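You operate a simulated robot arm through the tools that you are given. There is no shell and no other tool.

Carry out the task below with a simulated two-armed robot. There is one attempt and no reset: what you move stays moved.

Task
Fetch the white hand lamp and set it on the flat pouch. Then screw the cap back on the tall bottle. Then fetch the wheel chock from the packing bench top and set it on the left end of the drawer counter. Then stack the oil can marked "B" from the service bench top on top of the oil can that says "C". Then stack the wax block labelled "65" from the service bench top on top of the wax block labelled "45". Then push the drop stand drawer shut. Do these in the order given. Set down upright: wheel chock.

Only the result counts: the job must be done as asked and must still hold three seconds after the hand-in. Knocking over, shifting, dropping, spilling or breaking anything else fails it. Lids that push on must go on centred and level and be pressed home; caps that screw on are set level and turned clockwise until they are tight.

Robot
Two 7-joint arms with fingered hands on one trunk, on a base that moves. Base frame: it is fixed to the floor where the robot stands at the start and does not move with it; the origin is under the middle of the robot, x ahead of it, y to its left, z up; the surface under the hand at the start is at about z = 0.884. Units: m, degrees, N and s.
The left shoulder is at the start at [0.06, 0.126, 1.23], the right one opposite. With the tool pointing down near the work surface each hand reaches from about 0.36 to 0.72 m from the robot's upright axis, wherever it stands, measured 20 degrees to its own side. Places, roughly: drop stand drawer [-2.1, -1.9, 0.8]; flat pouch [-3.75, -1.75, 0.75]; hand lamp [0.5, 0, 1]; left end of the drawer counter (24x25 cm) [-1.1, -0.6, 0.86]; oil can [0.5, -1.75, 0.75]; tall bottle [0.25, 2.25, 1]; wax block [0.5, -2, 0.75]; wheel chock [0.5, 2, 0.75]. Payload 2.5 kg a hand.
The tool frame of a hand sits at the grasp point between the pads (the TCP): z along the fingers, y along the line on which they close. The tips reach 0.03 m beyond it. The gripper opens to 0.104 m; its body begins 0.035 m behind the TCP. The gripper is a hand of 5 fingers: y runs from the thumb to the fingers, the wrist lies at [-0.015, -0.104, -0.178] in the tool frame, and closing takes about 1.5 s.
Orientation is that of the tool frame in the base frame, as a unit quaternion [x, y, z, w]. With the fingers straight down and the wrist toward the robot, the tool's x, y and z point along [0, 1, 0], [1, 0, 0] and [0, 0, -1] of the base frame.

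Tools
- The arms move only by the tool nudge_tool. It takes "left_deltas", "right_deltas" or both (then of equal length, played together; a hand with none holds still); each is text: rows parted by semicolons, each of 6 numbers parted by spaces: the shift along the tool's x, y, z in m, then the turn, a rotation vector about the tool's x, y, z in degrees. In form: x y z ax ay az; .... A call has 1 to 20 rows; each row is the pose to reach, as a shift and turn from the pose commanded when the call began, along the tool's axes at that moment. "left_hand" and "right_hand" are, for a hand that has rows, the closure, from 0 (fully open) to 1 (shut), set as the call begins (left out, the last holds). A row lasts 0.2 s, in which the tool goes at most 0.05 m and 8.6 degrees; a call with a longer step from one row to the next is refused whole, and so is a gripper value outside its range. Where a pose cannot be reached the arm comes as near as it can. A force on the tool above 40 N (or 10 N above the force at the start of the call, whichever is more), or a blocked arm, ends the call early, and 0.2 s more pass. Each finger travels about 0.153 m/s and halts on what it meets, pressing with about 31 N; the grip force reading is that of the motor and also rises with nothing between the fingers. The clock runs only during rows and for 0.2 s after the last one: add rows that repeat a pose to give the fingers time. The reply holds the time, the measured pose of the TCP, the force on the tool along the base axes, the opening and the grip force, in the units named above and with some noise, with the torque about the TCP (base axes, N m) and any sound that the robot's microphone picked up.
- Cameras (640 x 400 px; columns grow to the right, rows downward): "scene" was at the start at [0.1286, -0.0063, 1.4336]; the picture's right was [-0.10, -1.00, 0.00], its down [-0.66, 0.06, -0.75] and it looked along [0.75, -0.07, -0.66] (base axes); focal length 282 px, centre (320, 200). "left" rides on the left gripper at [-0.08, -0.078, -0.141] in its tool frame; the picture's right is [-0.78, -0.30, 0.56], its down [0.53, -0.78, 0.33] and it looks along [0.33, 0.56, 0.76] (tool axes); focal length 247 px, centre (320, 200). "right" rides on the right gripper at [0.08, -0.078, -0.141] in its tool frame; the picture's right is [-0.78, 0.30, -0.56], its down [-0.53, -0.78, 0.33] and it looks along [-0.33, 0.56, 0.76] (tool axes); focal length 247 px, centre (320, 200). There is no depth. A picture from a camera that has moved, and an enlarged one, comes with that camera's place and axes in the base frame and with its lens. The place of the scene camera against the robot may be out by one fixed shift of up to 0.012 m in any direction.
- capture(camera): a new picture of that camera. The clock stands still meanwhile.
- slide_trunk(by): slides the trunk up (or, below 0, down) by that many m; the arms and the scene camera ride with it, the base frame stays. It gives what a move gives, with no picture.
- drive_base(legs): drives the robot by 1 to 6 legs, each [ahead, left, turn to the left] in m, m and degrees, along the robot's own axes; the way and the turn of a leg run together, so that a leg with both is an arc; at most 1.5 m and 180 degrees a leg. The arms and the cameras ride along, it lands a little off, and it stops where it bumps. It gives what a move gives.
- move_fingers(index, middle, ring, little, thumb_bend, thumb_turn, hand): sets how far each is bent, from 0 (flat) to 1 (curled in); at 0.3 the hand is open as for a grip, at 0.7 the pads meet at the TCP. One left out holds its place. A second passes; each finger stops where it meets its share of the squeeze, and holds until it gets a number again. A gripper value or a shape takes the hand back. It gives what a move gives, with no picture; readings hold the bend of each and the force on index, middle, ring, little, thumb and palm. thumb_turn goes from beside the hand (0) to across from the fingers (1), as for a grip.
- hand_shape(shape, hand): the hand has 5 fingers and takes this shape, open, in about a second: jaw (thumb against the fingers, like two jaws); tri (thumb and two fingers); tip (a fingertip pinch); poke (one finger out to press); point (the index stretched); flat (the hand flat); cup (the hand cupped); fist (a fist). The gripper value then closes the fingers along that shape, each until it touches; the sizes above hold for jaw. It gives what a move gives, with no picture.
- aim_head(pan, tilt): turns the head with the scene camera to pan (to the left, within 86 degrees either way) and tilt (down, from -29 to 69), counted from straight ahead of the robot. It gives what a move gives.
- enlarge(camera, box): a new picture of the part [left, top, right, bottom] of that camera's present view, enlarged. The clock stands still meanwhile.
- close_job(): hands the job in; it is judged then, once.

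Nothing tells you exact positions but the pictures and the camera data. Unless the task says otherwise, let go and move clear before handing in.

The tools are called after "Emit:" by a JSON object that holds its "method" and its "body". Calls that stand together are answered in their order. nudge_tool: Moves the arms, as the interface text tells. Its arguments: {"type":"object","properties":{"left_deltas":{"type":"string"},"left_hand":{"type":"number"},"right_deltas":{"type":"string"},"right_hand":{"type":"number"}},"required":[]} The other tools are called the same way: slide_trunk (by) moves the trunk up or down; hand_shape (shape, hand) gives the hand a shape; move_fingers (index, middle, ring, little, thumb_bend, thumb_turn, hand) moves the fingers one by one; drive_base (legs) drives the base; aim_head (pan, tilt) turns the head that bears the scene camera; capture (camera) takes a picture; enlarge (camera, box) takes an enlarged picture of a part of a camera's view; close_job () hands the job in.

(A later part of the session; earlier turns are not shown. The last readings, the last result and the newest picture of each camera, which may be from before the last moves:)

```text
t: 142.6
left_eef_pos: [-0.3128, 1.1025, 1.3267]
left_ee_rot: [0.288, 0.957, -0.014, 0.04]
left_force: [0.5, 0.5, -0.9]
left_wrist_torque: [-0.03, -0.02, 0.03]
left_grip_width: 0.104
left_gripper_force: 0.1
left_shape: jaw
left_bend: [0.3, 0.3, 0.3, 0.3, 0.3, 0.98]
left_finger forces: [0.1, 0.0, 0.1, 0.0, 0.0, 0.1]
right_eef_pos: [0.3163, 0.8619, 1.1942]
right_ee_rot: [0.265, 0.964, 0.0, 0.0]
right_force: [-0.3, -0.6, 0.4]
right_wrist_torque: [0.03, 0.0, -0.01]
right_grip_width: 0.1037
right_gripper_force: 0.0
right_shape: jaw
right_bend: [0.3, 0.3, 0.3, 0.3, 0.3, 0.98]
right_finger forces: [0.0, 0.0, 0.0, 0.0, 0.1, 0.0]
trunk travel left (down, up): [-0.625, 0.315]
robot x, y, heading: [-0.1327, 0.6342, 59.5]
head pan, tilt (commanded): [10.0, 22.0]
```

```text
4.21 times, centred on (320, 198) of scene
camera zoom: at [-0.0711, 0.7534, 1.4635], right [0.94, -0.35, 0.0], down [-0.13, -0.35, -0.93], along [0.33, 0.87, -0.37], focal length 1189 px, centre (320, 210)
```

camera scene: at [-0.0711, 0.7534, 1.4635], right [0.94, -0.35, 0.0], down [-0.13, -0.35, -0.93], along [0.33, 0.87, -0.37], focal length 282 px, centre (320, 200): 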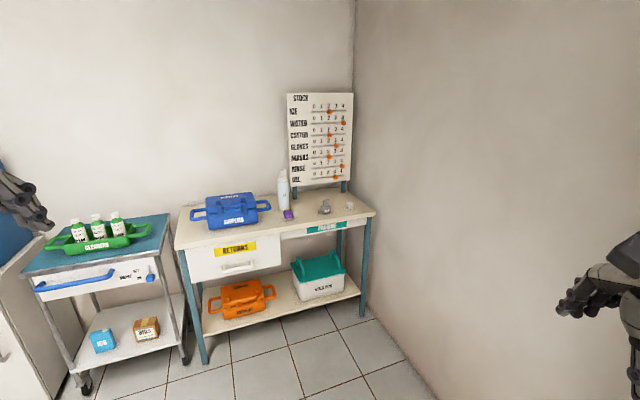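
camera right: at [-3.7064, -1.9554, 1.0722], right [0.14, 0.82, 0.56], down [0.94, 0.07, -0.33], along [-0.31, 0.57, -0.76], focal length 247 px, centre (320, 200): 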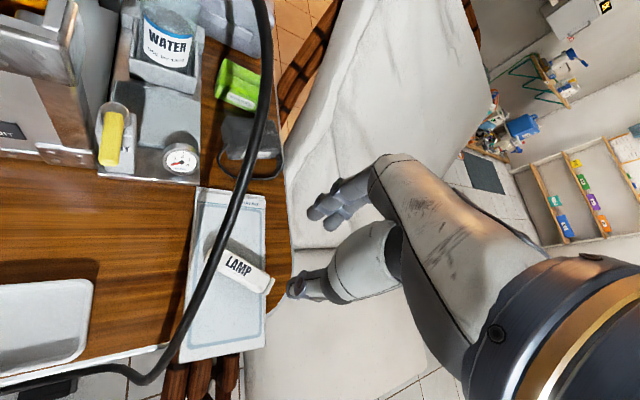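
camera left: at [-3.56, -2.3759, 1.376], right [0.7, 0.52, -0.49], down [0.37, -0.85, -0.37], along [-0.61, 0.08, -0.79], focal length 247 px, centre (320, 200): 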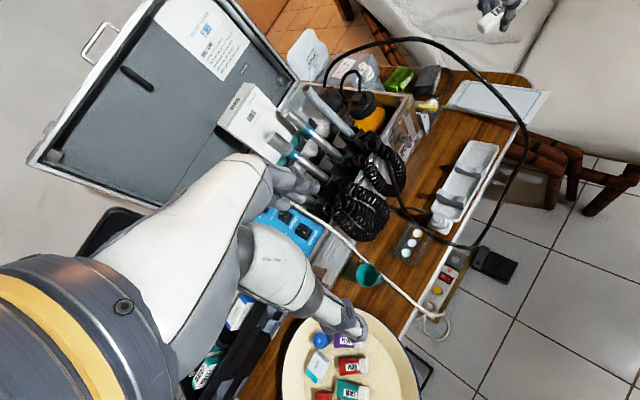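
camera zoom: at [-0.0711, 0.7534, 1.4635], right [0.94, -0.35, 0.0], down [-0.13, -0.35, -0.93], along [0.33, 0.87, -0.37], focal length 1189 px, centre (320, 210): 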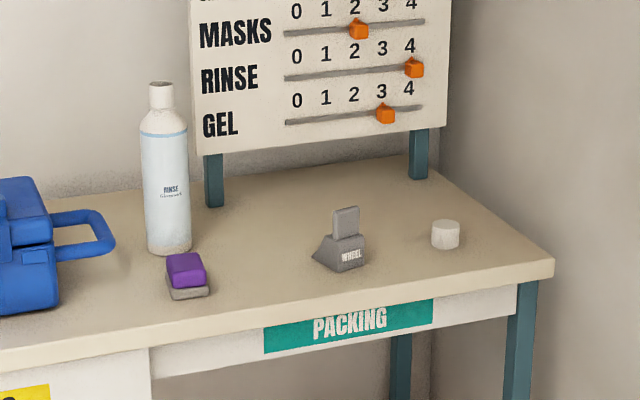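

The "RINSE" bottle (no cap) stands near (0.27, 2.25), the white cap lies near (0.64, 2.12), the wheel chock near (0.48, 2.11). I drive up in front of the bench facing +y and refine.

Emit:
{"method": "drive_base", "body": {"legs": [[0, 0, 30.5], [0.8, -0.43, 0]]}}

Emit:
{"method": "aim_head", "body": {"pan": 0, "tilt": 35}}

Emit:
{"method": "capture", "body": {"camera": "scene"}}

Emit:
{"method": "capture", "body": {"camera": "right"}}

Emit:
{"method": "capture", "body": {"camera": "left"}}

```text
t: 148.8
left_eef_pos: [-0.0956, 1.7357, 1.327]
left_ee_rot: [0.024, 0.999, -0.003, 0.042]
left_force: [-1.0, -0.5, -0.1]
left_wrist_torque: [0.02, 0.01, 0.02]
left_grip_width: 0.1039
left_gripper_force: 0.1
left_shape: jaw
left_bend: [0.3, 0.3, 0.3, 0.3, 0.3, 0.98]
left_finger forces: [0.0, 0.1, 0.1, 0.1, 0.0, 0.0]
right_eef_pos: [0.5677, 1.8532, 1.1945]
right_ee_rot: [0.0, 1.0, 0.0, 0.0]
right_force: [0.0, -0.1, 0.3]
right_wrist_torque: [0.01, 0.02, 0.0]
right_grip_width: 0.1035
right_gripper_force: 0.1
right_shape: jaw
right_bend: [0.3, 0.3, 0.3, 0.3, 0.3, 0.98]
right_finger forces: [0.0, 0.0, 0.0, 0.0, 0.0, 0.0]
trunk travel left (down, up): [-0.625, 0.315]
robot x, y, heading: [0.304, 1.426, 90.2]
head pan, tilt (commanded): [10.0, 22.0]
```

```text
t: 149.6
left_eef_pos: [-0.0959, 1.7371, 1.3273]
left_ee_rot: [0.024, 0.999, -0.003, 0.042]
left_force: [0.5, -0.2, -0.4]
left_wrist_torque: [0.01, -0.03, 0.01]
left_grip_width: 0.1036
left_gripper_force: 0.1
left_shape: jaw
left_bend: [0.3, 0.3, 0.3, 0.3, 0.3, 0.98]
left_finger forces: [0.1, 0.0, 0.1, 0.0, 0.0, 0.0]
right_eef_pos: [0.567, 1.8535, 1.1954]
right_ee_rot: [-0.001, 1.0, 0.001, 0.0]
right_force: [-0.2, 0.4, 0.1]
right_wrist_torque: [-0.01, 0.04, 0.0]
right_grip_width: 0.1037
right_gripper_force: 0.3
right_shape: jaw
right_bend: [0.3, 0.3, 0.3, 0.3, 0.3, 0.98]
right_finger forces: [0.1, 0.0, 0.0, 0.0, 0.0, 0.1]
trunk travel left (down, up): [-0.625, 0.315]
robot x, y, heading: [0.3058, 1.4236, 90.2]
head pan, tilt (commanded): [0.0, 35.0]
```

```text
taken
camera scene: at [0.3075, 1.5548, 1.4429], right [1.0, 0.0, 0.0], down [0.0, -0.57, -0.82], along [0.0, 0.82, -0.57], focal length 282 px, centre (320, 200)
```

scene: 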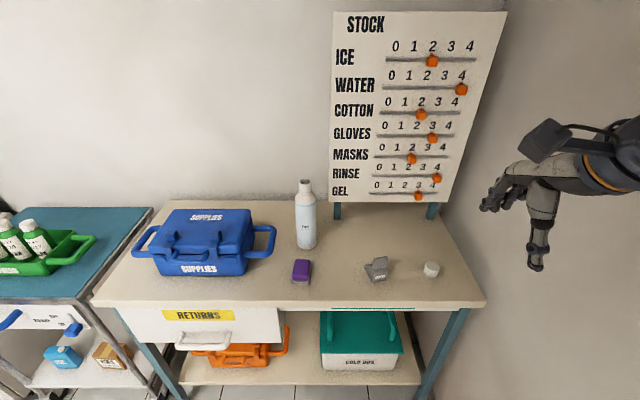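

```text
taken
camera right: at [0.486, 1.7754, 1.3359], right [0.78, 0.3, 0.56], down [0.54, -0.78, -0.33], along [0.33, 0.56, -0.76], focal length 247 px, centre (320, 200)
```

right: 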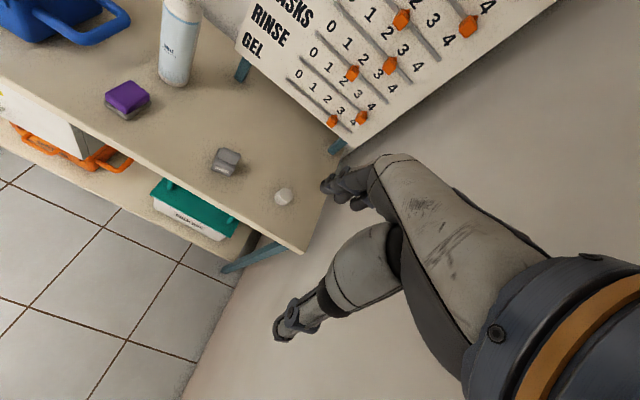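

```text
taken
camera left: at [-0.0314, 1.6565, 1.4756], right [0.8, -0.34, -0.49], down [-0.54, -0.75, -0.37], along [-0.24, 0.57, -0.79], focal length 247 px, centre (320, 200)
```

left: 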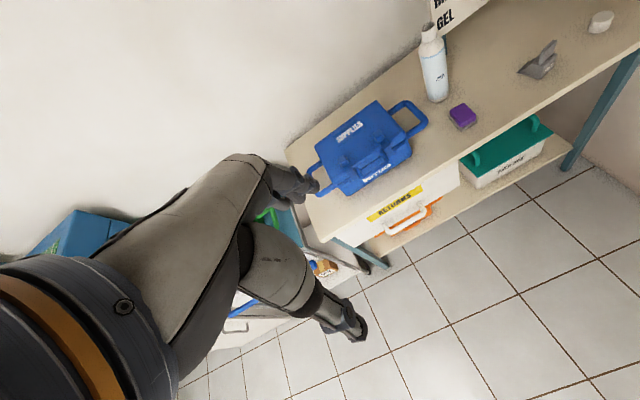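

Bench top is around z 0.82–0.83. I move in another 0.22 m for good reach and take precise views.

Emit:
{"method": "drive_base", "body": {"legs": [[0.22, 0, 0]]}}

Emit:
{"method": "aim_head", "body": {"pan": 0, "tilt": 42}}

Emit:
{"method": "capture", "body": {"camera": "scene"}}

Emit:
{"method": "capture", "body": {"camera": "right"}}

Emit:
{"method": "capture", "body": {"camera": "left"}}

```text
t: 151.3
left_eef_pos: [-0.096, 1.9527, 1.3274]
left_ee_rot: [0.023, 0.999, -0.003, 0.042]
left_force: [0.4, 0.6, 0.2]
left_wrist_torque: [-0.01, 0.0, 0.03]
left_grip_width: 0.1038
left_gripper_force: 0.0
left_shape: jaw
left_bend: [0.3, 0.3, 0.3, 0.3, 0.3, 0.98]
left_finger forces: [0.0, 0.0, 0.0, 0.1, 0.0, 0.0]
right_eef_pos: [0.5681, 2.0705, 1.1951]
right_ee_rot: [0.0, 1.0, -0.001, 0.0]
right_force: [0.1, 0.2, -0.9]
right_wrist_torque: [0.0, 0.03, -0.01]
right_grip_width: 0.1038
right_gripper_force: 0.0
right_shape: jaw
right_bend: [0.3, 0.3, 0.3, 0.3, 0.3, 0.98]
right_finger forces: [0.0, 0.1, 0.1, 0.0, 0.1, 0.0]
trunk travel left (down, up): [-0.625, 0.315]
robot x, y, heading: [0.3034, 1.6439, 90.0]
head pan, tilt (commanded): [0.0, 35.0]
```

```text
t: 151.9
left_eef_pos: [-0.0964, 1.9514, 1.3277]
left_ee_rot: [0.024, 0.999, -0.002, 0.041]
left_force: [0.5, -0.4, 0.4]
left_wrist_torque: [-0.01, 0.01, 0.0]
left_grip_width: 0.1038
left_gripper_force: 0.1
left_shape: jaw
left_bend: [0.3, 0.3, 0.3, 0.3, 0.3, 0.98]
left_finger forces: [0.0, 0.0, 0.0, 0.1, 0.0, 0.2]
right_eef_pos: [0.5658, 2.0692, 1.1955]
right_ee_rot: [-0.001, 1.0, 0.001, 0.001]
right_force: [0.5, -0.7, 0.8]
right_wrist_torque: [-0.01, -0.01, -0.01]
right_grip_width: 0.1037
right_gripper_force: 0.1
right_shape: jaw
right_bend: [0.3, 0.3, 0.3, 0.3, 0.3, 0.98]
right_finger forces: [0.1, 0.0, 0.1, 0.0, 0.0, 0.1]
trunk travel left (down, up): [-0.625, 0.315]
robot x, y, heading: [0.3036, 1.644, 90.4]
head pan, tilt (commanded): [0.0, 42.0]
```

```text
taken
camera scene: at [0.3072, 1.7662, 1.4324], right [1.0, 0.0, 0.0], down [0.0, -0.67, -0.74], along [0.0, 0.74, -0.67], focal length 282 px, centre (320, 200)
```

scene: 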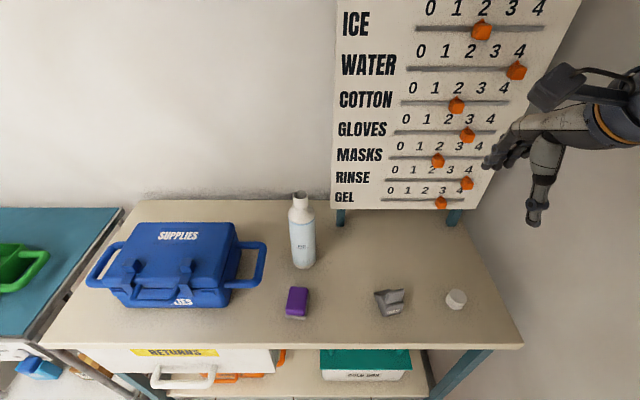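

```text
taken
camera right: at [0.4856, 1.9913, 1.336], right [0.78, 0.3, 0.56], down [0.54, -0.78, -0.33], along [0.33, 0.56, -0.76], focal length 247 px, centre (320, 200)
```

right: 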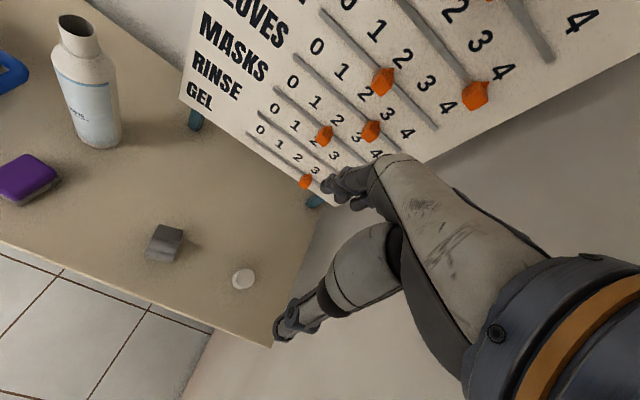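

```text
taken
camera left: at [-0.0318, 1.8723, 1.4756], right [0.8, -0.34, -0.49], down [-0.54, -0.75, -0.37], along [-0.24, 0.57, -0.79], focal length 247 px, centre (320, 200)
```

left: 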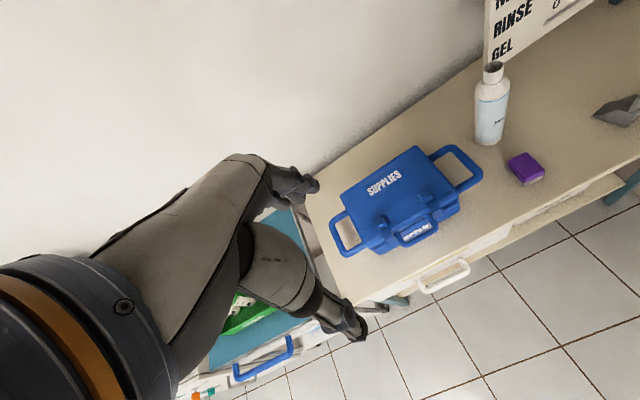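

The cap is near (0.611, 2.094, 0.835) beside the right wall. Plan: right hand sets the cap on the bottle, then holds the bottle from the right side while the left hand screws. I ready the right hand above the cap.

Emit:
{"method": "move_fingers", "body": {"hand": "right", "index": 0.38, "middle": 0.38, "ring": 1.0, "little": 1.0, "thumb_bend": 0.38, "thumb_turn": 1.0}}

Emit:
{"method": "nudge_tool", "body": {"right_deltas": "-0.02 0.01 0.03 0 0 0; -0.03 0.015 0.07 0 0 0; -0.04 0.02 0.11 0 0 0; -0.045 0.0245 0.15 0 0 0; -0.045 0.0245 0.19 0 0 0; -0.045 0.0245 0.225 0 0 0; -0.045 0.0245 0.225 0 0 0"}}

Emit:
{"method": "capture", "body": {"camera": "right"}}

Emit:
{"method": "capture", "body": {"camera": "scene"}}

```text
t: 152.9
left_eef_pos: [-0.0967, 1.9505, 1.3273]
left_ee_rot: [0.024, 0.999, -0.003, 0.042]
left_force: [-0.7, 0.2, 0.5]
left_wrist_torque: [-0.01, -0.02, 0.0]
left_grip_width: 0.1038
left_gripper_force: 0.0
left_shape: jaw
left_bend: [0.3, 0.3, 0.3, 0.3, 0.3, 0.98]
left_finger forces: [0.0, 0.1, 0.0, 0.0, 0.0, 0.0]
right_eef_pos: [0.5671, 2.0688, 1.1947]
right_ee_rot: [0.0, 1.0, 0.001, 0.0]
right_force: [1.1, 0.9, 0.0]
right_wrist_torque: [0.0, 0.0, 0.01]
right_grip_width: 0.0838
right_gripper_force: 0.1
right_shape: fingers
right_bend: [0.38, 0.38, 1.0, 1.0, 0.38, 0.98]
right_finger forces: [0.0, 0.0, 0.0, 0.0, 0.0, 0.0]
trunk travel left (down, up): [-0.625, 0.315]
robot x, y, heading: [0.3017, 1.6408, 90.1]
head pan, tilt (commanded): [0.0, 42.0]
```

```text
t: 154.5
left_eef_pos: [-0.0968, 1.9519, 1.3268]
left_ee_rot: [0.023, 0.999, -0.003, 0.042]
left_force: [0.7, -0.1, 0.4]
left_wrist_torque: [-0.01, 0.01, -0.01]
left_grip_width: 0.1039
left_gripper_force: 0.0
left_shape: jaw
left_bend: [0.3, 0.3, 0.3, 0.3, 0.3, 0.98]
left_finger forces: [0.1, 0.0, 0.1, 0.0, 0.0, 0.1]
right_eef_pos: [0.6119, 2.0932, 0.9688]
right_ee_rot: [-0.001, 1.0, 0.0, 0.0]
right_force: [-0.3, 0.5, 0.4]
right_wrist_torque: [0.0, -0.02, 0.01]
right_grip_width: 0.0833
right_gripper_force: 0.0
right_shape: fingers
right_bend: [0.38, 0.38, 1.0, 1.0, 0.38, 0.98]
right_finger forces: [0.0, 0.0, 0.0, 0.0, 0.0, 0.0]
trunk travel left (down, up): [-0.625, 0.315]
robot x, y, heading: [0.3023, 1.6413, 90.2]
head pan, tilt (commanded): [0.0, 42.0]
```

```text
taken
camera right: at [0.5302, 2.0164, 1.1097], right [0.78, 0.3, 0.56], down [0.54, -0.78, -0.33], along [0.33, 0.56, -0.76], focal length 247 px, centre (320, 200)
```

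right: 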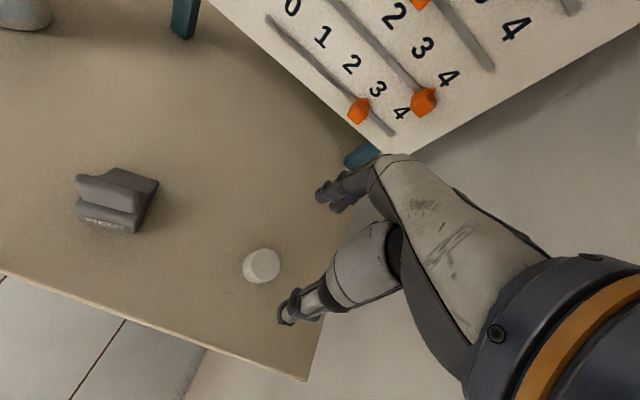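

```text
taken
camera scene: at [0.3071, 1.7663, 1.4324], right [1.0, 0.0, 0.0], down [0.0, -0.67, -0.74], along [0.0, 0.74, -0.67], focal length 282 px, centre (320, 200)
```

scene: 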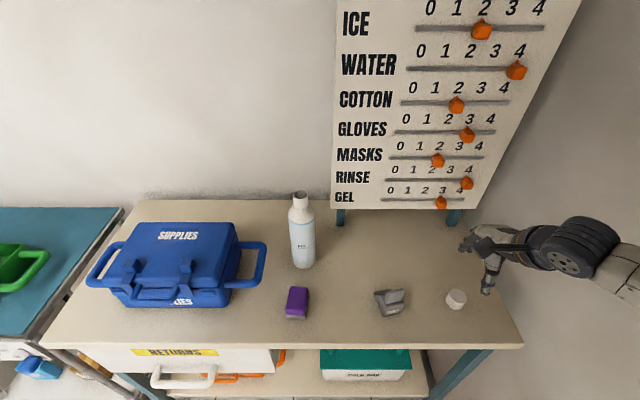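

The cap centre is near (0.608, 2.091). I lower in steps, watching the force.

Emit:
{"method": "nudge_tool", "body": {"right_deltas": "0.003 -0.002 0.03 0 0 0; 0.003 -0.002 0.06 0 0 0; 0.003 -0.002 0.085 0 0 0; 0.003 -0.002 0.085 0 0 0"}}

Emit:
{"method": "capture", "body": {"camera": "right"}}

Emit:
{"method": "enlarge", "body": {"camera": "scene", "box": [410, 220, 530, 320]}}

```text
t: 155.5
left_eef_pos: [-0.0964, 1.9516, 1.3271]
left_ee_rot: [0.024, 0.999, -0.003, 0.042]
left_force: [-1.3, -0.1, 0.3]
left_wrist_torque: [0.0, 0.01, -0.01]
left_grip_width: 0.104
left_gripper_force: 0.0
left_shape: jaw
left_bend: [0.3, 0.3, 0.3, 0.3, 0.3, 0.98]
left_finger forces: [0.1, 0.0, 0.0, 0.1, 0.0, 0.1]
right_eef_pos: [0.6075, 2.0914, 0.8849]
right_ee_rot: [-0.001, 1.0, -0.001, 0.0]
right_force: [-0.2, -0.2, 0.1]
right_wrist_torque: [0.0, -0.01, 0.0]
right_grip_width: 0.0835
right_gripper_force: 0.1
right_shape: fingers
right_bend: [0.38, 0.38, 1.0, 1.0, 0.38, 0.98]
right_finger forces: [0.1, 0.0, 0.0, 0.0, 0.1, 0.0]
trunk travel left (down, up): [-0.625, 0.315]
robot x, y, heading: [0.3007, 1.641, 90.2]
head pan, tilt (commanded): [0.0, 42.0]
```

```text
taken
camera right: at [0.5266, 2.0142, 1.0258], right [0.78, 0.3, 0.56], down [0.54, -0.78, -0.33], along [0.33, 0.56, -0.76], focal length 247 px, centre (320, 200)
```

right: 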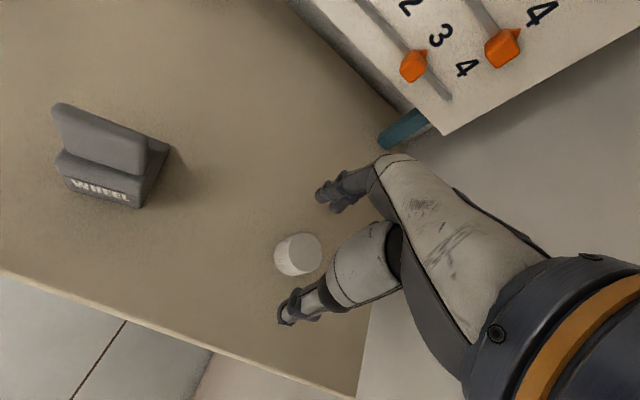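

```text
4.00 times, centred on (470, 270) of scene
camera zoom: at [0.3072, 1.7663, 1.4324], right [1.0, 0.0, 0.0], down [0.0, -0.67, -0.74], along [0.0, 0.74, -0.67], focal length 1130 px, centre (-280, -80)
```

zoom: 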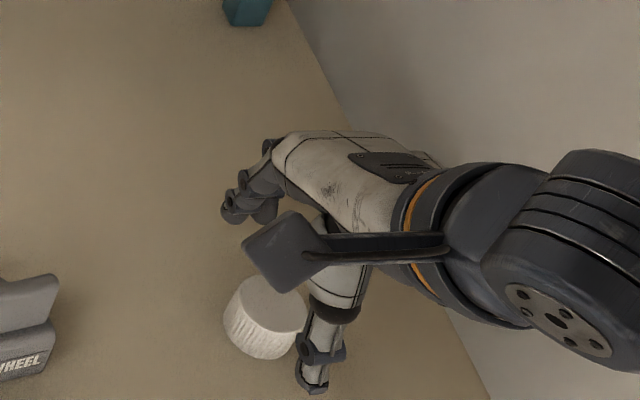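

Aligned within ~3 mm. I shift slightly and lower further toward the bench.

Emit:
{"method": "nudge_tool", "body": {"right_deltas": "0.002 -0.002 0.008 0 0 0; 0.002 -0.002 0.016 0 0 0; 0.002 -0.002 0.022 0 0 0"}}

Emit:
{"method": "capture", "body": {"camera": "right"}}

```text
t: 156.3
left_eef_pos: [-0.096, 1.9522, 1.3269]
left_ee_rot: [0.023, 0.999, -0.002, 0.042]
left_force: [-0.5, -0.3, -0.2]
left_wrist_torque: [-0.04, -0.02, 0.02]
left_grip_width: 0.1039
left_gripper_force: 0.0
left_shape: jaw
left_bend: [0.3, 0.3, 0.3, 0.3, 0.3, 0.98]
left_finger forces: [0.0, 0.0, 0.0, 0.0, 0.0, 0.0]
right_eef_pos: [0.6067, 2.0912, 0.8632]
right_ee_rot: [-0.001, 1.0, 0.0, 0.001]
right_force: [0.5, 0.0, -0.3]
right_wrist_torque: [0.0, 0.0, 0.03]
right_grip_width: 0.0836
right_gripper_force: 0.0
right_shape: fingers
right_bend: [0.38, 0.38, 1.0, 1.0, 0.38, 0.98]
right_finger forces: [0.1, 0.0, 0.1, 0.0, 0.0, 0.2]
trunk travel left (down, up): [-0.625, 0.315]
robot x, y, heading: [0.3021, 1.6388, 90.1]
head pan, tilt (commanded): [0.0, 42.0]
```

```text
taken
camera right: at [0.5254, 2.0125, 1.0039], right [0.78, 0.3, 0.56], down [0.54, -0.78, -0.33], along [0.33, 0.56, -0.76], focal length 247 px, centre (320, 200)
```

right: 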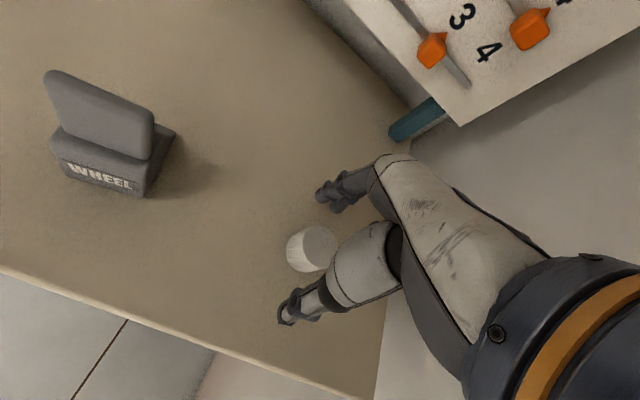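

Emit:
{"method": "nudge_tool", "body": {"right_deltas": "0 -0.001 0.005 0 0 0; 0 -0.001 0.01 0 0 0; 0 -0.001 0.015 0 0 0"}}

Emit:
{"method": "enlarge", "body": {"camera": "right", "box": [240, 160, 420, 360]}}

```text
t: 157.1
left_eef_pos: [-0.096, 1.9526, 1.3277]
left_ee_rot: [0.025, 0.999, -0.002, 0.041]
left_force: [-1.2, -0.1, -0.1]
left_wrist_torque: [0.05, 0.01, -0.02]
left_grip_width: 0.1037
left_gripper_force: 0.0
left_shape: jaw
left_bend: [0.3, 0.3, 0.3, 0.3, 0.3, 0.98]
left_finger forces: [0.0, 0.1, 0.0, 0.0, 0.0, 0.0]
right_eef_pos: [0.6072, 2.0901, 0.8483]
right_ee_rot: [0.0, 1.0, 0.001, 0.0]
right_force: [0.3, 1.2, -0.3]
right_wrist_torque: [0.04, 0.01, 0.0]
right_grip_width: 0.0834
right_gripper_force: 0.0
right_shape: fingers
right_bend: [0.38, 0.38, 1.0, 1.0, 0.38, 0.98]
right_finger forces: [0.0, 0.1, 0.0, 0.0, 0.0, 0.0]
trunk travel left (down, up): [-0.625, 0.315]
robot x, y, heading: [0.3017, 1.6413, 89.8]
head pan, tilt (commanded): [0.0, 42.0]
```

```text
2.00 times, centred on (330, 260) of right
camera zoom: at [0.526, 2.0113, 0.9888], right [0.78, 0.3, 0.56], down [0.54, -0.78, -0.33], along [0.33, 0.56, -0.76], focal length 494 px, centre (300, 80)
```

zoom: 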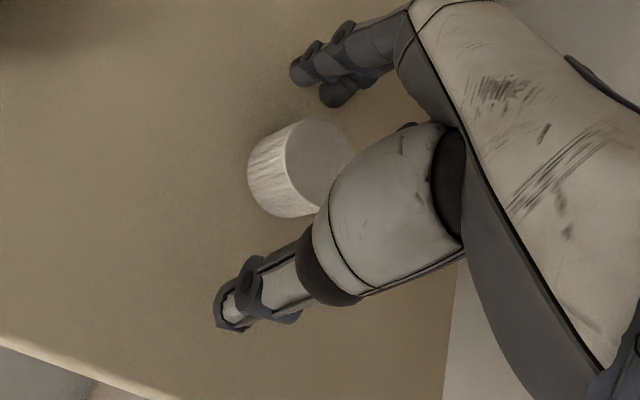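

Emit:
{"method": "nudge_tool", "body": {"right_deltas": "0 0 0.004 0 0 0; 0 0 0.008 0 0 0; 0 0 0.012 0 0 0"}}

Emit:
{"method": "enlarge", "body": {"camera": "right", "box": [240, 160, 420, 360]}}

Emit:
{"method": "enlarge", "body": {"camera": "scene", "box": [410, 240, 510, 340]}}

```text
t: 157.9
left_eef_pos: [-0.0954, 1.9521, 1.3264]
left_ee_rot: [0.024, 0.999, -0.003, 0.042]
left_force: [0.1, 0.3, 0.1]
left_wrist_torque: [0.0, -0.02, 0.0]
left_grip_width: 0.1036
left_gripper_force: 0.1
left_shape: jaw
left_bend: [0.3, 0.3, 0.3, 0.3, 0.3, 0.98]
left_finger forces: [0.1, 0.0, 0.1, 0.1, 0.0, 0.1]
right_eef_pos: [0.6074, 2.0894, 0.8351]
right_ee_rot: [-0.001, 1.0, 0.0, 0.0]
right_force: [-0.4, -0.2, 0.3]
right_wrist_torque: [0.03, 0.01, 0.02]
right_grip_width: 0.0834
right_gripper_force: 0.0
right_shape: fingers
right_bend: [0.38, 0.38, 1.0, 1.0, 0.38, 0.98]
right_finger forces: [0.0, 0.0, 0.0, 0.0, 0.0, 0.1]
trunk travel left (down, up): [-0.625, 0.315]
robot x, y, heading: [0.3031, 1.6384, 90.2]
head pan, tilt (commanded): [0.0, 42.0]
```

```text
2.00 times, centred on (330, 260) of right
camera zoom: at [0.5256, 2.0114, 0.9766], right [0.78, 0.3, 0.56], down [0.54, -0.78, -0.33], along [0.33, 0.56, -0.76], focal length 494 px, centre (300, 80)
```

zoom: 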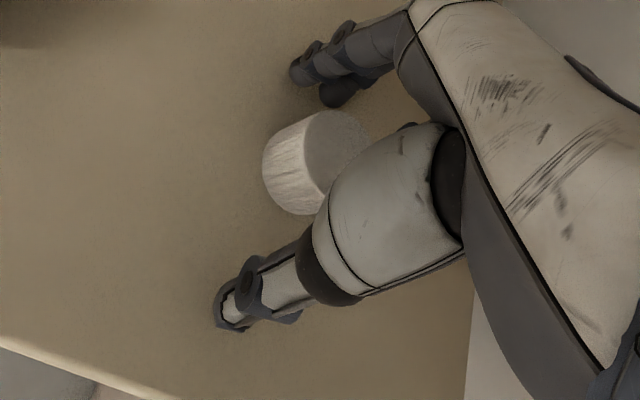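

```text
4.00 times, centred on (460, 290) of scene
camera zoom: at [0.3072, 1.7664, 1.4324], right [1.0, 0.0, 0.0], down [0.0, -0.67, -0.74], along [0.0, 0.74, -0.67], focal length 1130 px, centre (-240, -160)
```

zoom: 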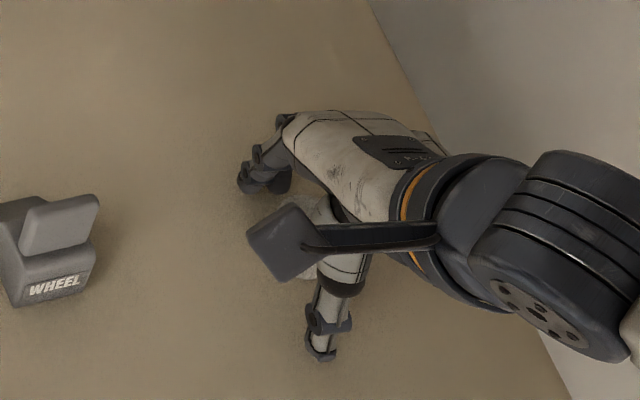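

Combining the views at different heights, the cap centre is really at (0.619, 2.102, 0.81) – I shift the hand accordingly and lower a little more.

Emit:
{"method": "nudge_tool", "body": {"right_deltas": "-0.006 0.0065 0 0 0 0; -0.0115 0.0125 0 0 0 0; -0.0115 0.0125 0.004 0 0 0; -0.0115 0.0125 0.007 0 0 0"}}

Emit:
{"method": "enlarge", "body": {"camera": "right", "box": [240, 160, 420, 360]}}

Emit:
{"method": "enlarge", "body": {"camera": "scene", "box": [410, 240, 510, 340]}}

```text
t: 158.9
left_eef_pos: [-0.0972, 1.9507, 1.3277]
left_ee_rot: [0.024, 0.999, -0.001, 0.042]
left_force: [0.3, 0.8, 1.4]
left_wrist_torque: [0.01, -0.02, 0.02]
left_grip_width: 0.1036
left_gripper_force: 0.0
left_shape: jaw
left_bend: [0.3, 0.3, 0.3, 0.3, 0.3, 0.98]
left_finger forces: [0.0, 0.0, 0.0, 0.1, 0.1, 0.0]
right_eef_pos: [0.62, 2.1032, 0.8323]
right_ee_rot: [-0.001, 1.0, 0.005, 0.001]
right_force: [0.8, -0.9, 10.4]
right_wrist_torque: [0.49, -0.12, 0.02]
right_grip_width: 0.0835
right_gripper_force: 5.2
right_shape: fingers
right_bend: [0.38, 0.37, 1.0, 1.0, 0.38, 0.98]
right_finger forces: [0.0, 10.9, 0.0, 0.1, 0.1, 0.0]
trunk travel left (down, up): [-0.625, 0.315]
robot x, y, heading: [0.3047, 1.6406, 90.1]
head pan, tilt (commanded): [0.0, 42.0]
```

```text
2.00 times, centred on (330, 260) of right
camera zoom: at [0.5371, 2.0245, 0.9722], right [0.78, 0.29, 0.56], down [0.54, -0.77, -0.34], along [0.33, 0.56, -0.76], focal length 494 px, centre (300, 80)
```

zoom: 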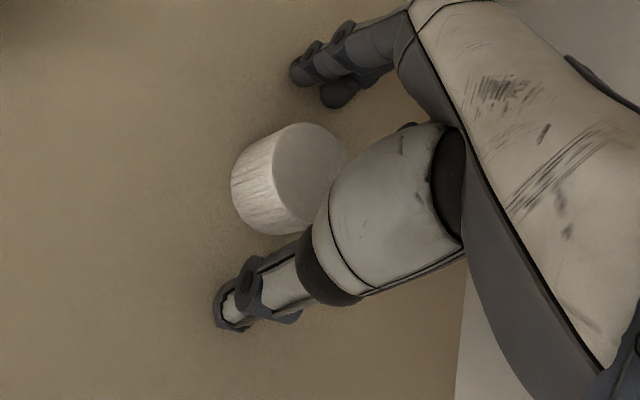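

```text
4.00 times, centred on (460, 290) of scene
camera zoom: at [0.3066, 1.7652, 1.4327], right [1.0, 0.0, 0.0], down [0.0, -0.67, -0.74], along [0.0, 0.74, -0.67], focal length 1130 px, centre (-240, -160)
```

zoom: 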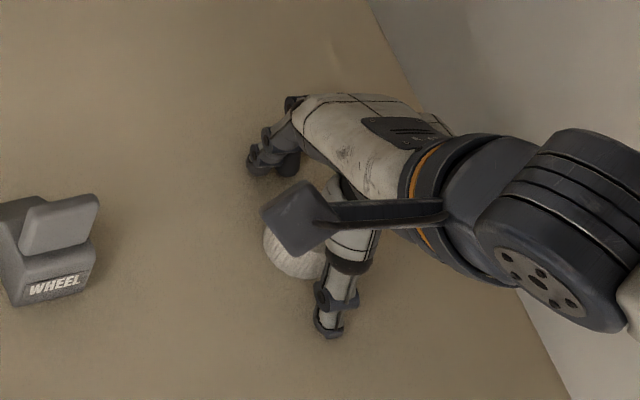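

A fingertip touched the bench, and the cap sits centred between thumb and fingers. I lift 4 mm and close on the cap.

Emit:
{"method": "nudge_tool", "body": {"right_deltas": "0 0 -0.003 0 0 0; 0 0 -0.005 0 0 0"}}

Emit:
{"method": "move_fingers", "body": {"hand": "right", "index": 0.62, "middle": 0.62, "thumb_bend": 0.62}}

Emit:
{"method": "enlarge", "body": {"camera": "right", "box": [240, 160, 420, 360]}}

Emit:
{"method": "enlarge", "body": {"camera": "scene", "box": [410, 240, 510, 340]}}

```text
t: 159.5
left_eef_pos: [-0.0967, 1.9517, 1.3265]
left_ee_rot: [0.024, 0.999, -0.003, 0.041]
left_force: [-0.9, -0.3, 0.3]
left_wrist_torque: [0.01, 0.06, -0.03]
left_grip_width: 0.1038
left_gripper_force: 0.1
left_shape: jaw
left_bend: [0.3, 0.3, 0.3, 0.3, 0.3, 0.98]
left_finger forces: [0.0, 0.0, 0.1, 0.1, 0.0, 0.1]
right_eef_pos: [0.6184, 2.1001, 0.8332]
right_ee_rot: [0.0, 1.0, -0.001, -0.001]
right_force: [-0.6, 1.5, 1.6]
right_wrist_torque: [0.03, 0.02, -0.01]
right_grip_width: 0.0836
right_gripper_force: 0.8
right_shape: fingers
right_bend: [0.38, 0.37, 1.0, 1.0, 0.38, 0.98]
right_finger forces: [0.0, 1.2, 0.1, 0.0, 0.1, 0.0]
trunk travel left (down, up): [-0.625, 0.315]
robot x, y, heading: [0.3037, 1.6404, 90.0]
head pan, tilt (commanded): [0.0, 42.0]
```

```text
t: 160.5
left_eef_pos: [-0.0975, 1.9514, 1.327]
left_ee_rot: [0.023, 0.999, -0.003, 0.042]
left_force: [0.0, 0.5, 0.4]
left_wrist_torque: [-0.03, -0.03, -0.02]
left_grip_width: 0.1039
left_gripper_force: 0.2
left_shape: jaw
left_bend: [0.3, 0.3, 0.3, 0.3, 0.3, 0.98]
left_finger forces: [0.2, 0.0, 0.0, 0.0, 0.1, 0.0]
right_eef_pos: [0.6187, 2.1029, 0.8349]
right_ee_rot: [-0.002, 1.0, 0.0, 0.0]
right_force: [-0.4, 0.0, 2.2]
right_wrist_torque: [0.03, -0.03, 0.0]
right_grip_width: 0.0317
right_gripper_force: 6.0
right_shape: fingers
right_bend: [0.59, 0.59, 1.0, 1.0, 0.58, 1.0]
right_finger forces: [2.0, 3.9, 0.0, 0.0, 4.6, 0.0]
trunk travel left (down, up): [-0.625, 0.315]
robot x, y, heading: [0.3024, 1.6397, 90.0]
head pan, tilt (commanded): [0.0, 42.0]
```

```text
2.00 times, centred on (330, 260) of right
camera zoom: at [0.537, 2.0239, 0.9752], right [0.78, 0.3, 0.56], down [0.54, -0.78, -0.33], along [0.33, 0.56, -0.76], focal length 494 px, centre (300, 80)
```

zoom: 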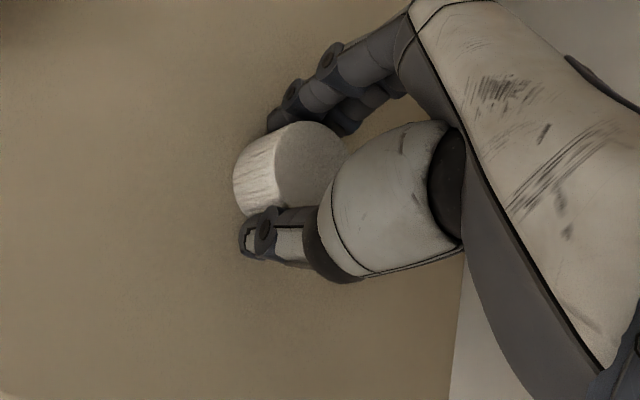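

```text
4.00 times, centred on (460, 290) of scene
camera zoom: at [0.3071, 1.7662, 1.4324], right [1.0, 0.0, 0.0], down [0.0, -0.67, -0.74], along [0.0, 0.74, -0.67], focal length 1130 px, centre (-240, -160)
```

zoom: 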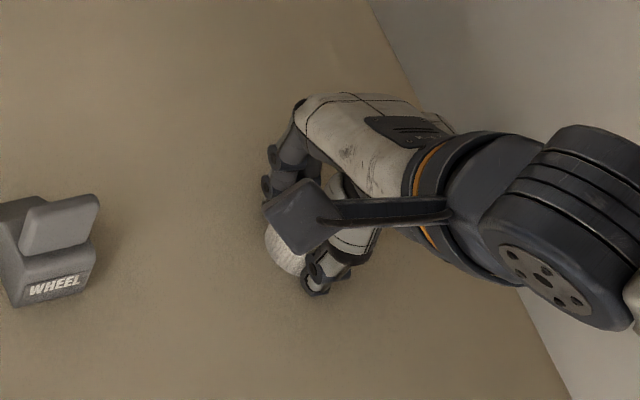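

The cap is gripped nearly centred. I tighten the grip a bit and lift it.

Emit:
{"method": "move_fingers", "body": {"hand": "right", "index": 0.68, "middle": 0.68, "thumb_bend": 0.68}}

Emit:
{"method": "nudge_tool", "body": {"right_deltas": "0 0 -0.02 0 0 0; 0 0 -0.05 0 0 0; 0 0 -0.09 0 0 0; 0 0 -0.13 0 0 0; 0 0 -0.17 0 0 0; 0 0 -0.21 0 0 0; 0 0 -0.25 0 0 0; 0 0 -0.29 0 0 0"}}

Emit:
{"method": "capture", "body": {"camera": "right"}}

Emit:
{"method": "capture", "body": {"camera": "scene"}}

```text
t: 161.5
left_eef_pos: [-0.0963, 1.9524, 1.3284]
left_ee_rot: [0.023, 0.999, -0.003, 0.041]
left_force: [0.7, 0.0, -0.4]
left_wrist_torque: [0.0, -0.01, -0.01]
left_grip_width: 0.104
left_gripper_force: 0.2
left_shape: jaw
left_bend: [0.3, 0.3, 0.3, 0.3, 0.3, 0.98]
left_finger forces: [0.0, 0.0, 0.0, 0.0, 0.0, 0.0]
right_eef_pos: [0.6193, 2.1024, 0.8339]
right_ee_rot: [-0.001, 1.0, 0.001, 0.0]
right_force: [-0.6, 1.0, 1.3]
right_wrist_torque: [-0.02, 0.01, 0.04]
right_grip_width: 0.0307
right_gripper_force: 11.6
right_shape: fingers
right_bend: [0.61, 0.62, 1.0, 1.0, 0.57, 1.0]
right_finger forces: [4.9, 6.8, 0.0, 0.0, 10.3, 0.0]
trunk travel left (down, up): [-0.625, 0.315]
robot x, y, heading: [0.3021, 1.6397, 90.3]
head pan, tilt (commanded): [0.0, 42.0]
```

```text
t: 163.3
left_eef_pos: [-0.096, 1.9516, 1.3269]
left_ee_rot: [0.023, 0.999, -0.003, 0.042]
left_force: [0.7, 0.3, 0.1]
left_wrist_torque: [0.06, -0.01, -0.02]
left_grip_width: 0.104
left_gripper_force: 0.1
left_shape: jaw
left_bend: [0.3, 0.3, 0.3, 0.3, 0.3, 0.98]
left_finger forces: [0.1, 0.1, 0.0, 0.0, 0.0, 0.1]
right_eef_pos: [0.6174, 2.0999, 1.1242]
right_ee_rot: [-0.001, 1.0, 0.001, -0.001]
right_force: [-0.3, 0.1, 0.2]
right_wrist_torque: [0.01, -0.05, 0.03]
right_grip_width: 0.0304
right_gripper_force: 10.3
right_shape: fingers
right_bend: [0.61, 0.62, 1.0, 1.0, 0.58, 1.0]
right_finger forces: [5.0, 5.4, 0.1, 0.0, 10.0, 0.1]
trunk travel left (down, up): [-0.625, 0.315]
robot x, y, heading: [0.2993, 1.6425, 90.2]
head pan, tilt (commanded): [0.0, 42.0]
```

```text
taken
camera right: at [0.5367, 2.0231, 1.2657], right [0.78, 0.3, 0.56], down [0.54, -0.78, -0.33], along [0.33, 0.56, -0.76], focal length 247 px, centre (320, 200)
```

right: 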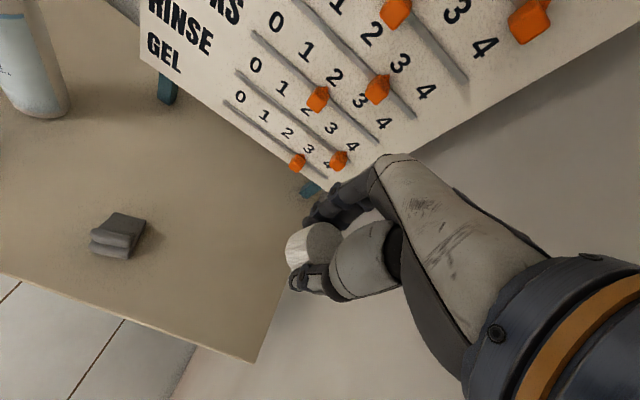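

```text
taken
camera scene: at [0.307, 1.7664, 1.4323], right [1.0, 0.0, 0.0], down [0.0, -0.67, -0.74], along [0.0, 0.74, -0.67], focal length 282 px, centre (320, 200)
```

scene: 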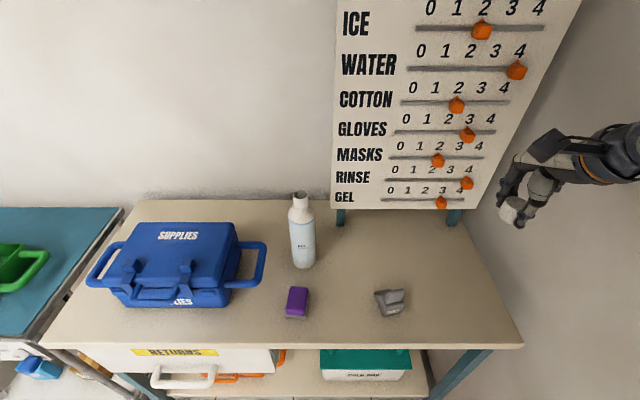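

Cap lifted. From the scene view the bottle stands at about (0.262, 2.226) with its mouth at z ≈ 1.033. I bring the cap over the bottle at a safe height.

Emit:
{"method": "nudge_tool", "body": {"right_deltas": "0.04 0.012 0 0 0 0; 0.08 0.024 0 0 0 0; 0.12 0.036 0 0 0 0; 0.16 0.05 0 0 0 0; 0.2 0.065 0 0 0 0; 0.24 0.08 0 0 0 0; 0.28 0.095 0 0 0 0; 0.32 0.11 0 0 0 0; 0.355 0.126 0 0 0 0; 0.355 0.126 0 0 0 0"}}

Emit:
{"method": "capture", "body": {"camera": "right"}}

Emit:
{"method": "capture", "body": {"camera": "scene"}}

Emit:
{"method": "capture", "body": {"camera": "left"}}

```text
t: 165.5
left_eef_pos: [-0.0959, 1.9511, 1.3289]
left_ee_rot: [0.025, 0.999, -0.003, 0.042]
left_force: [-0.2, 0.9, -0.2]
left_wrist_torque: [-0.02, 0.01, 0.02]
left_grip_width: 0.104
left_gripper_force: 0.1
left_shape: jaw
left_bend: [0.3, 0.3, 0.3, 0.3, 0.3, 0.98]
left_finger forces: [0.1, 0.0, 0.0, 0.0, 0.0, 0.0]
right_eef_pos: [0.2655, 2.2269, 1.1247]
right_ee_rot: [-0.001, 1.0, 0.002, 0.001]
right_force: [0.3, 0.3, 0.8]
right_wrist_torque: [0.01, 0.0, 0.0]
right_grip_width: 0.0301
right_gripper_force: 9.9
right_shape: fingers
right_bend: [0.61, 0.62, 1.0, 1.0, 0.58, 1.0]
right_finger forces: [5.0, 5.4, 0.0, 0.0, 9.9, 0.0]
trunk travel left (down, up): [-0.625, 0.315]
robot x, y, heading: [0.3035, 1.6391, 90.4]
head pan, tilt (commanded): [0.0, 42.0]
```

```text
taken
camera right: at [0.1827, 2.148, 1.2656], right [0.78, 0.3, 0.56], down [0.54, -0.78, -0.33], along [0.33, 0.56, -0.76], focal length 247 px, centre (320, 200)
```

right: 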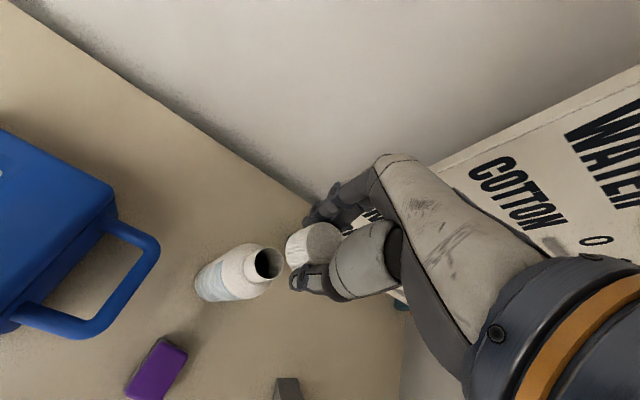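

```text
taken
camera scene: at [0.3077, 1.7663, 1.4324], right [1.0, 0.0, 0.0], down [0.0, -0.67, -0.74], along [0.0, 0.74, -0.67], focal length 282 px, centre (320, 200)
```

scene: 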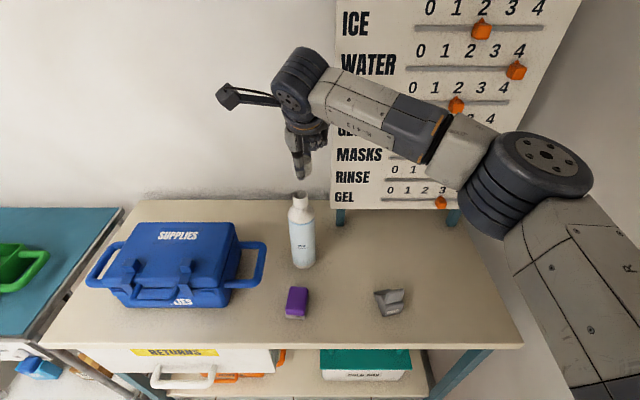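

```text
taken
camera left: at [-0.0313, 1.8724, 1.4758], right [0.8, -0.34, -0.49], down [-0.54, -0.75, -0.37], along [-0.24, 0.57, -0.79], focal length 247 px, centre (320, 200)
```

left: 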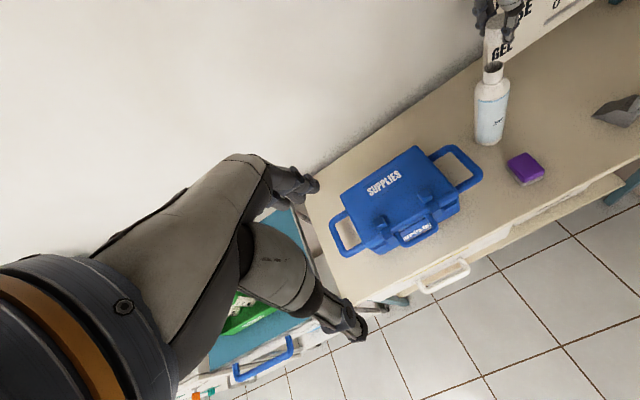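

Using two hand-camera views, the bottle mouth is at (0.257, 2.220, 1.029). I zoom to measure exactly where the cap sits in the hand.

Emit:
{"method": "enlarge", "body": {"camera": "right", "box": [200, 190, 380, 310]}}

Emit:
{"method": "enlarge", "body": {"camera": "scene", "box": [250, 100, 370, 280]}}

Emit:
{"method": "enlarge", "body": {"camera": "left", "box": [440, 0, 560, 160]}}

```text
3.33 times, centred on (290, 250) of right
camera zoom: at [0.1827, 2.148, 1.2656], right [0.78, 0.3, 0.56], down [0.54, -0.78, -0.33], along [0.33, 0.56, -0.76], focal length 823 px, centre (420, 33)
```

zoom: 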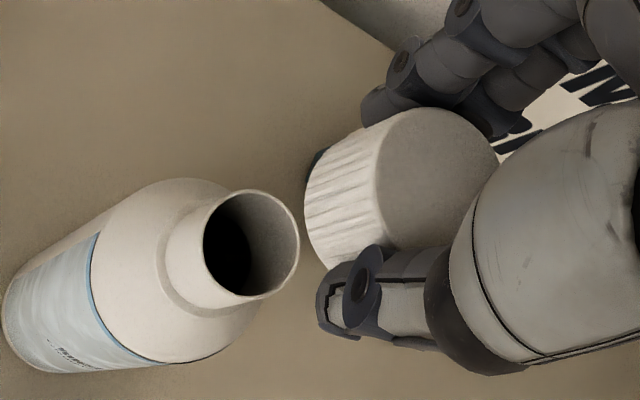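

```text
2.22 times, centred on (310, 190) of scene
camera zoom: at [0.3077, 1.7663, 1.4324], right [1.0, 0.0, 0.0], down [0.0, -0.67, -0.74], along [0.0, 0.74, -0.67], focal length 628 px, centre (342, 222)
```

zoom: 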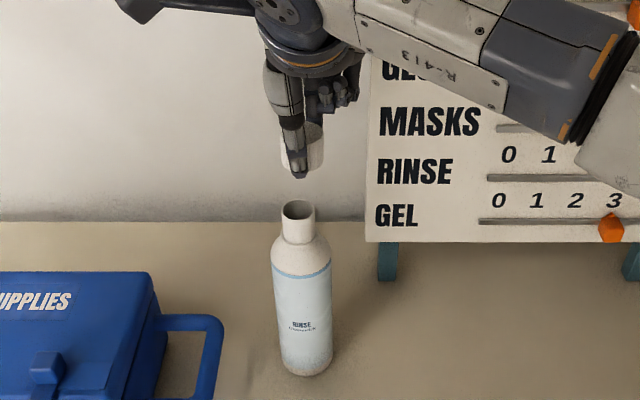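

```text
2.50 times, centred on (500, 80) of left
camera zoom: at [-0.0313, 1.8724, 1.4758], right [0.8, -0.34, -0.49], down [-0.54, -0.75, -0.37], along [-0.24, 0.57, -0.79], focal length 617 px, centre (-130, 500)
```

zoom: 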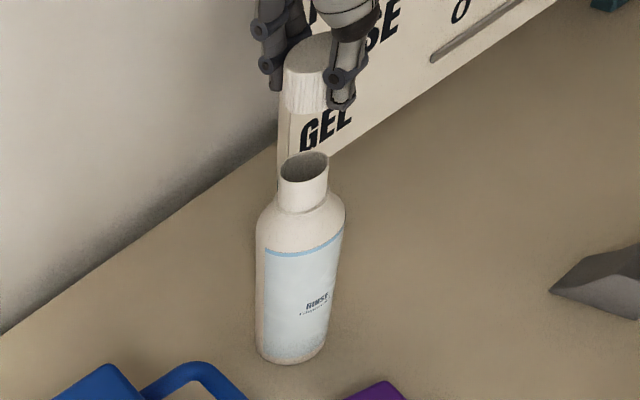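

The views show the bottle axis is about 6 mm left and 8–10 mm nearer than the cap axis. I shift the hand accordingly, lower 3.5 cm and compare again.

Emit:
{"method": "nudge_tool", "body": {"right_deltas": "0.0065 -0.0085 0.0 0 0 0; 0.0065 -0.0085 0.02 0 0 0; 0.0065 -0.0085 0.035 0 0 0; 0.0065 -0.0085 0.035 0 0 0"}}

Emit:
{"method": "enlarge", "body": {"camera": "right", "box": [200, 190, 380, 310]}}

Emit:
{"method": "enlarge", "body": {"camera": "scene", "box": [260, 140, 340, 280]}}

Emit:
{"method": "enlarge", "body": {"camera": "left", "box": [440, 0, 560, 160]}}

```text
t: 166.5
left_eef_pos: [-0.0962, 1.9512, 1.3281]
left_ee_rot: [0.023, 0.999, -0.002, 0.042]
left_force: [-0.2, -0.2, -0.4]
left_wrist_torque: [-0.02, 0.0, 0.0]
left_grip_width: 0.1038
left_gripper_force: 0.0
left_shape: jaw
left_bend: [0.3, 0.3, 0.3, 0.3, 0.3, 0.98]
left_finger forces: [0.0, 0.1, 0.1, 0.0, 0.0, 0.0]
right_eef_pos: [0.257, 2.218, 1.0899]
right_ee_rot: [-0.001, 1.0, 0.001, 0.0]
right_force: [0.3, 0.1, -0.2]
right_wrist_torque: [0.0, -0.02, -0.02]
right_grip_width: 0.0302
right_gripper_force: 10.6
right_shape: fingers
right_bend: [0.61, 0.62, 1.0, 1.0, 0.58, 1.0]
right_finger forces: [5.1, 5.4, 0.0, 0.0, 10.0, 0.0]
trunk travel left (down, up): [-0.625, 0.315]
robot x, y, heading: [0.3052, 1.6442, 90.0]
head pan, tilt (commanded): [0.0, 42.0]
```

```text
3.33 times, centred on (290, 250) of right
camera zoom: at [0.1762, 2.1401, 1.2303], right [0.78, 0.3, 0.56], down [0.54, -0.78, -0.33], along [0.33, 0.56, -0.76], focal length 823 px, centre (420, 33)
```

zoom: 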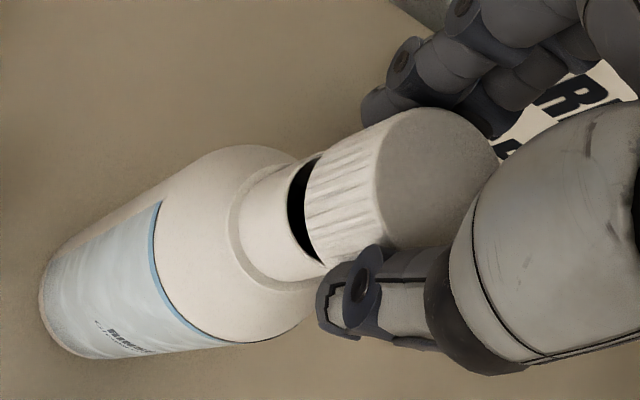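

```text
2.86 times, centred on (300, 210) of scene
camera zoom: at [0.3072, 1.7664, 1.4324], right [1.0, 0.0, 0.0], down [0.0, -0.67, -0.74], along [0.0, 0.74, -0.67], focal length 807 px, centre (377, 171)
```

zoom: 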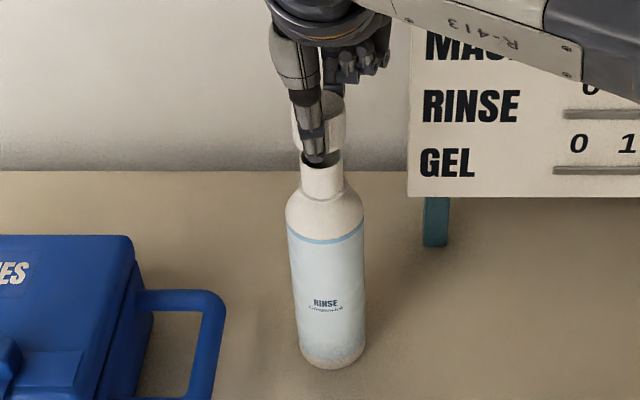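

```text
2.50 times, centred on (500, 80) of left
camera zoom: at [-0.0318, 1.8725, 1.4756], right [0.8, -0.34, -0.49], down [-0.54, -0.75, -0.37], along [-0.24, 0.57, -0.79], focal length 617 px, centre (-130, 500)
```

zoom: 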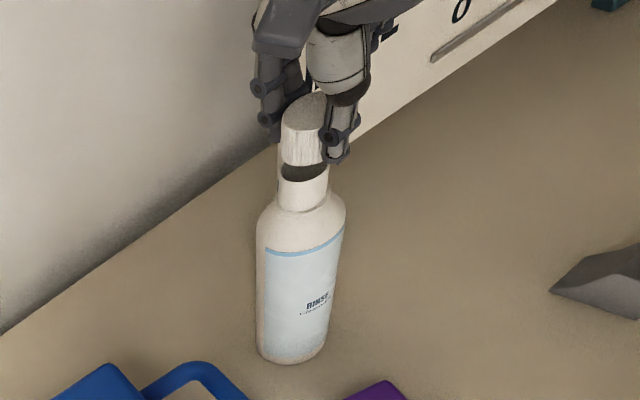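

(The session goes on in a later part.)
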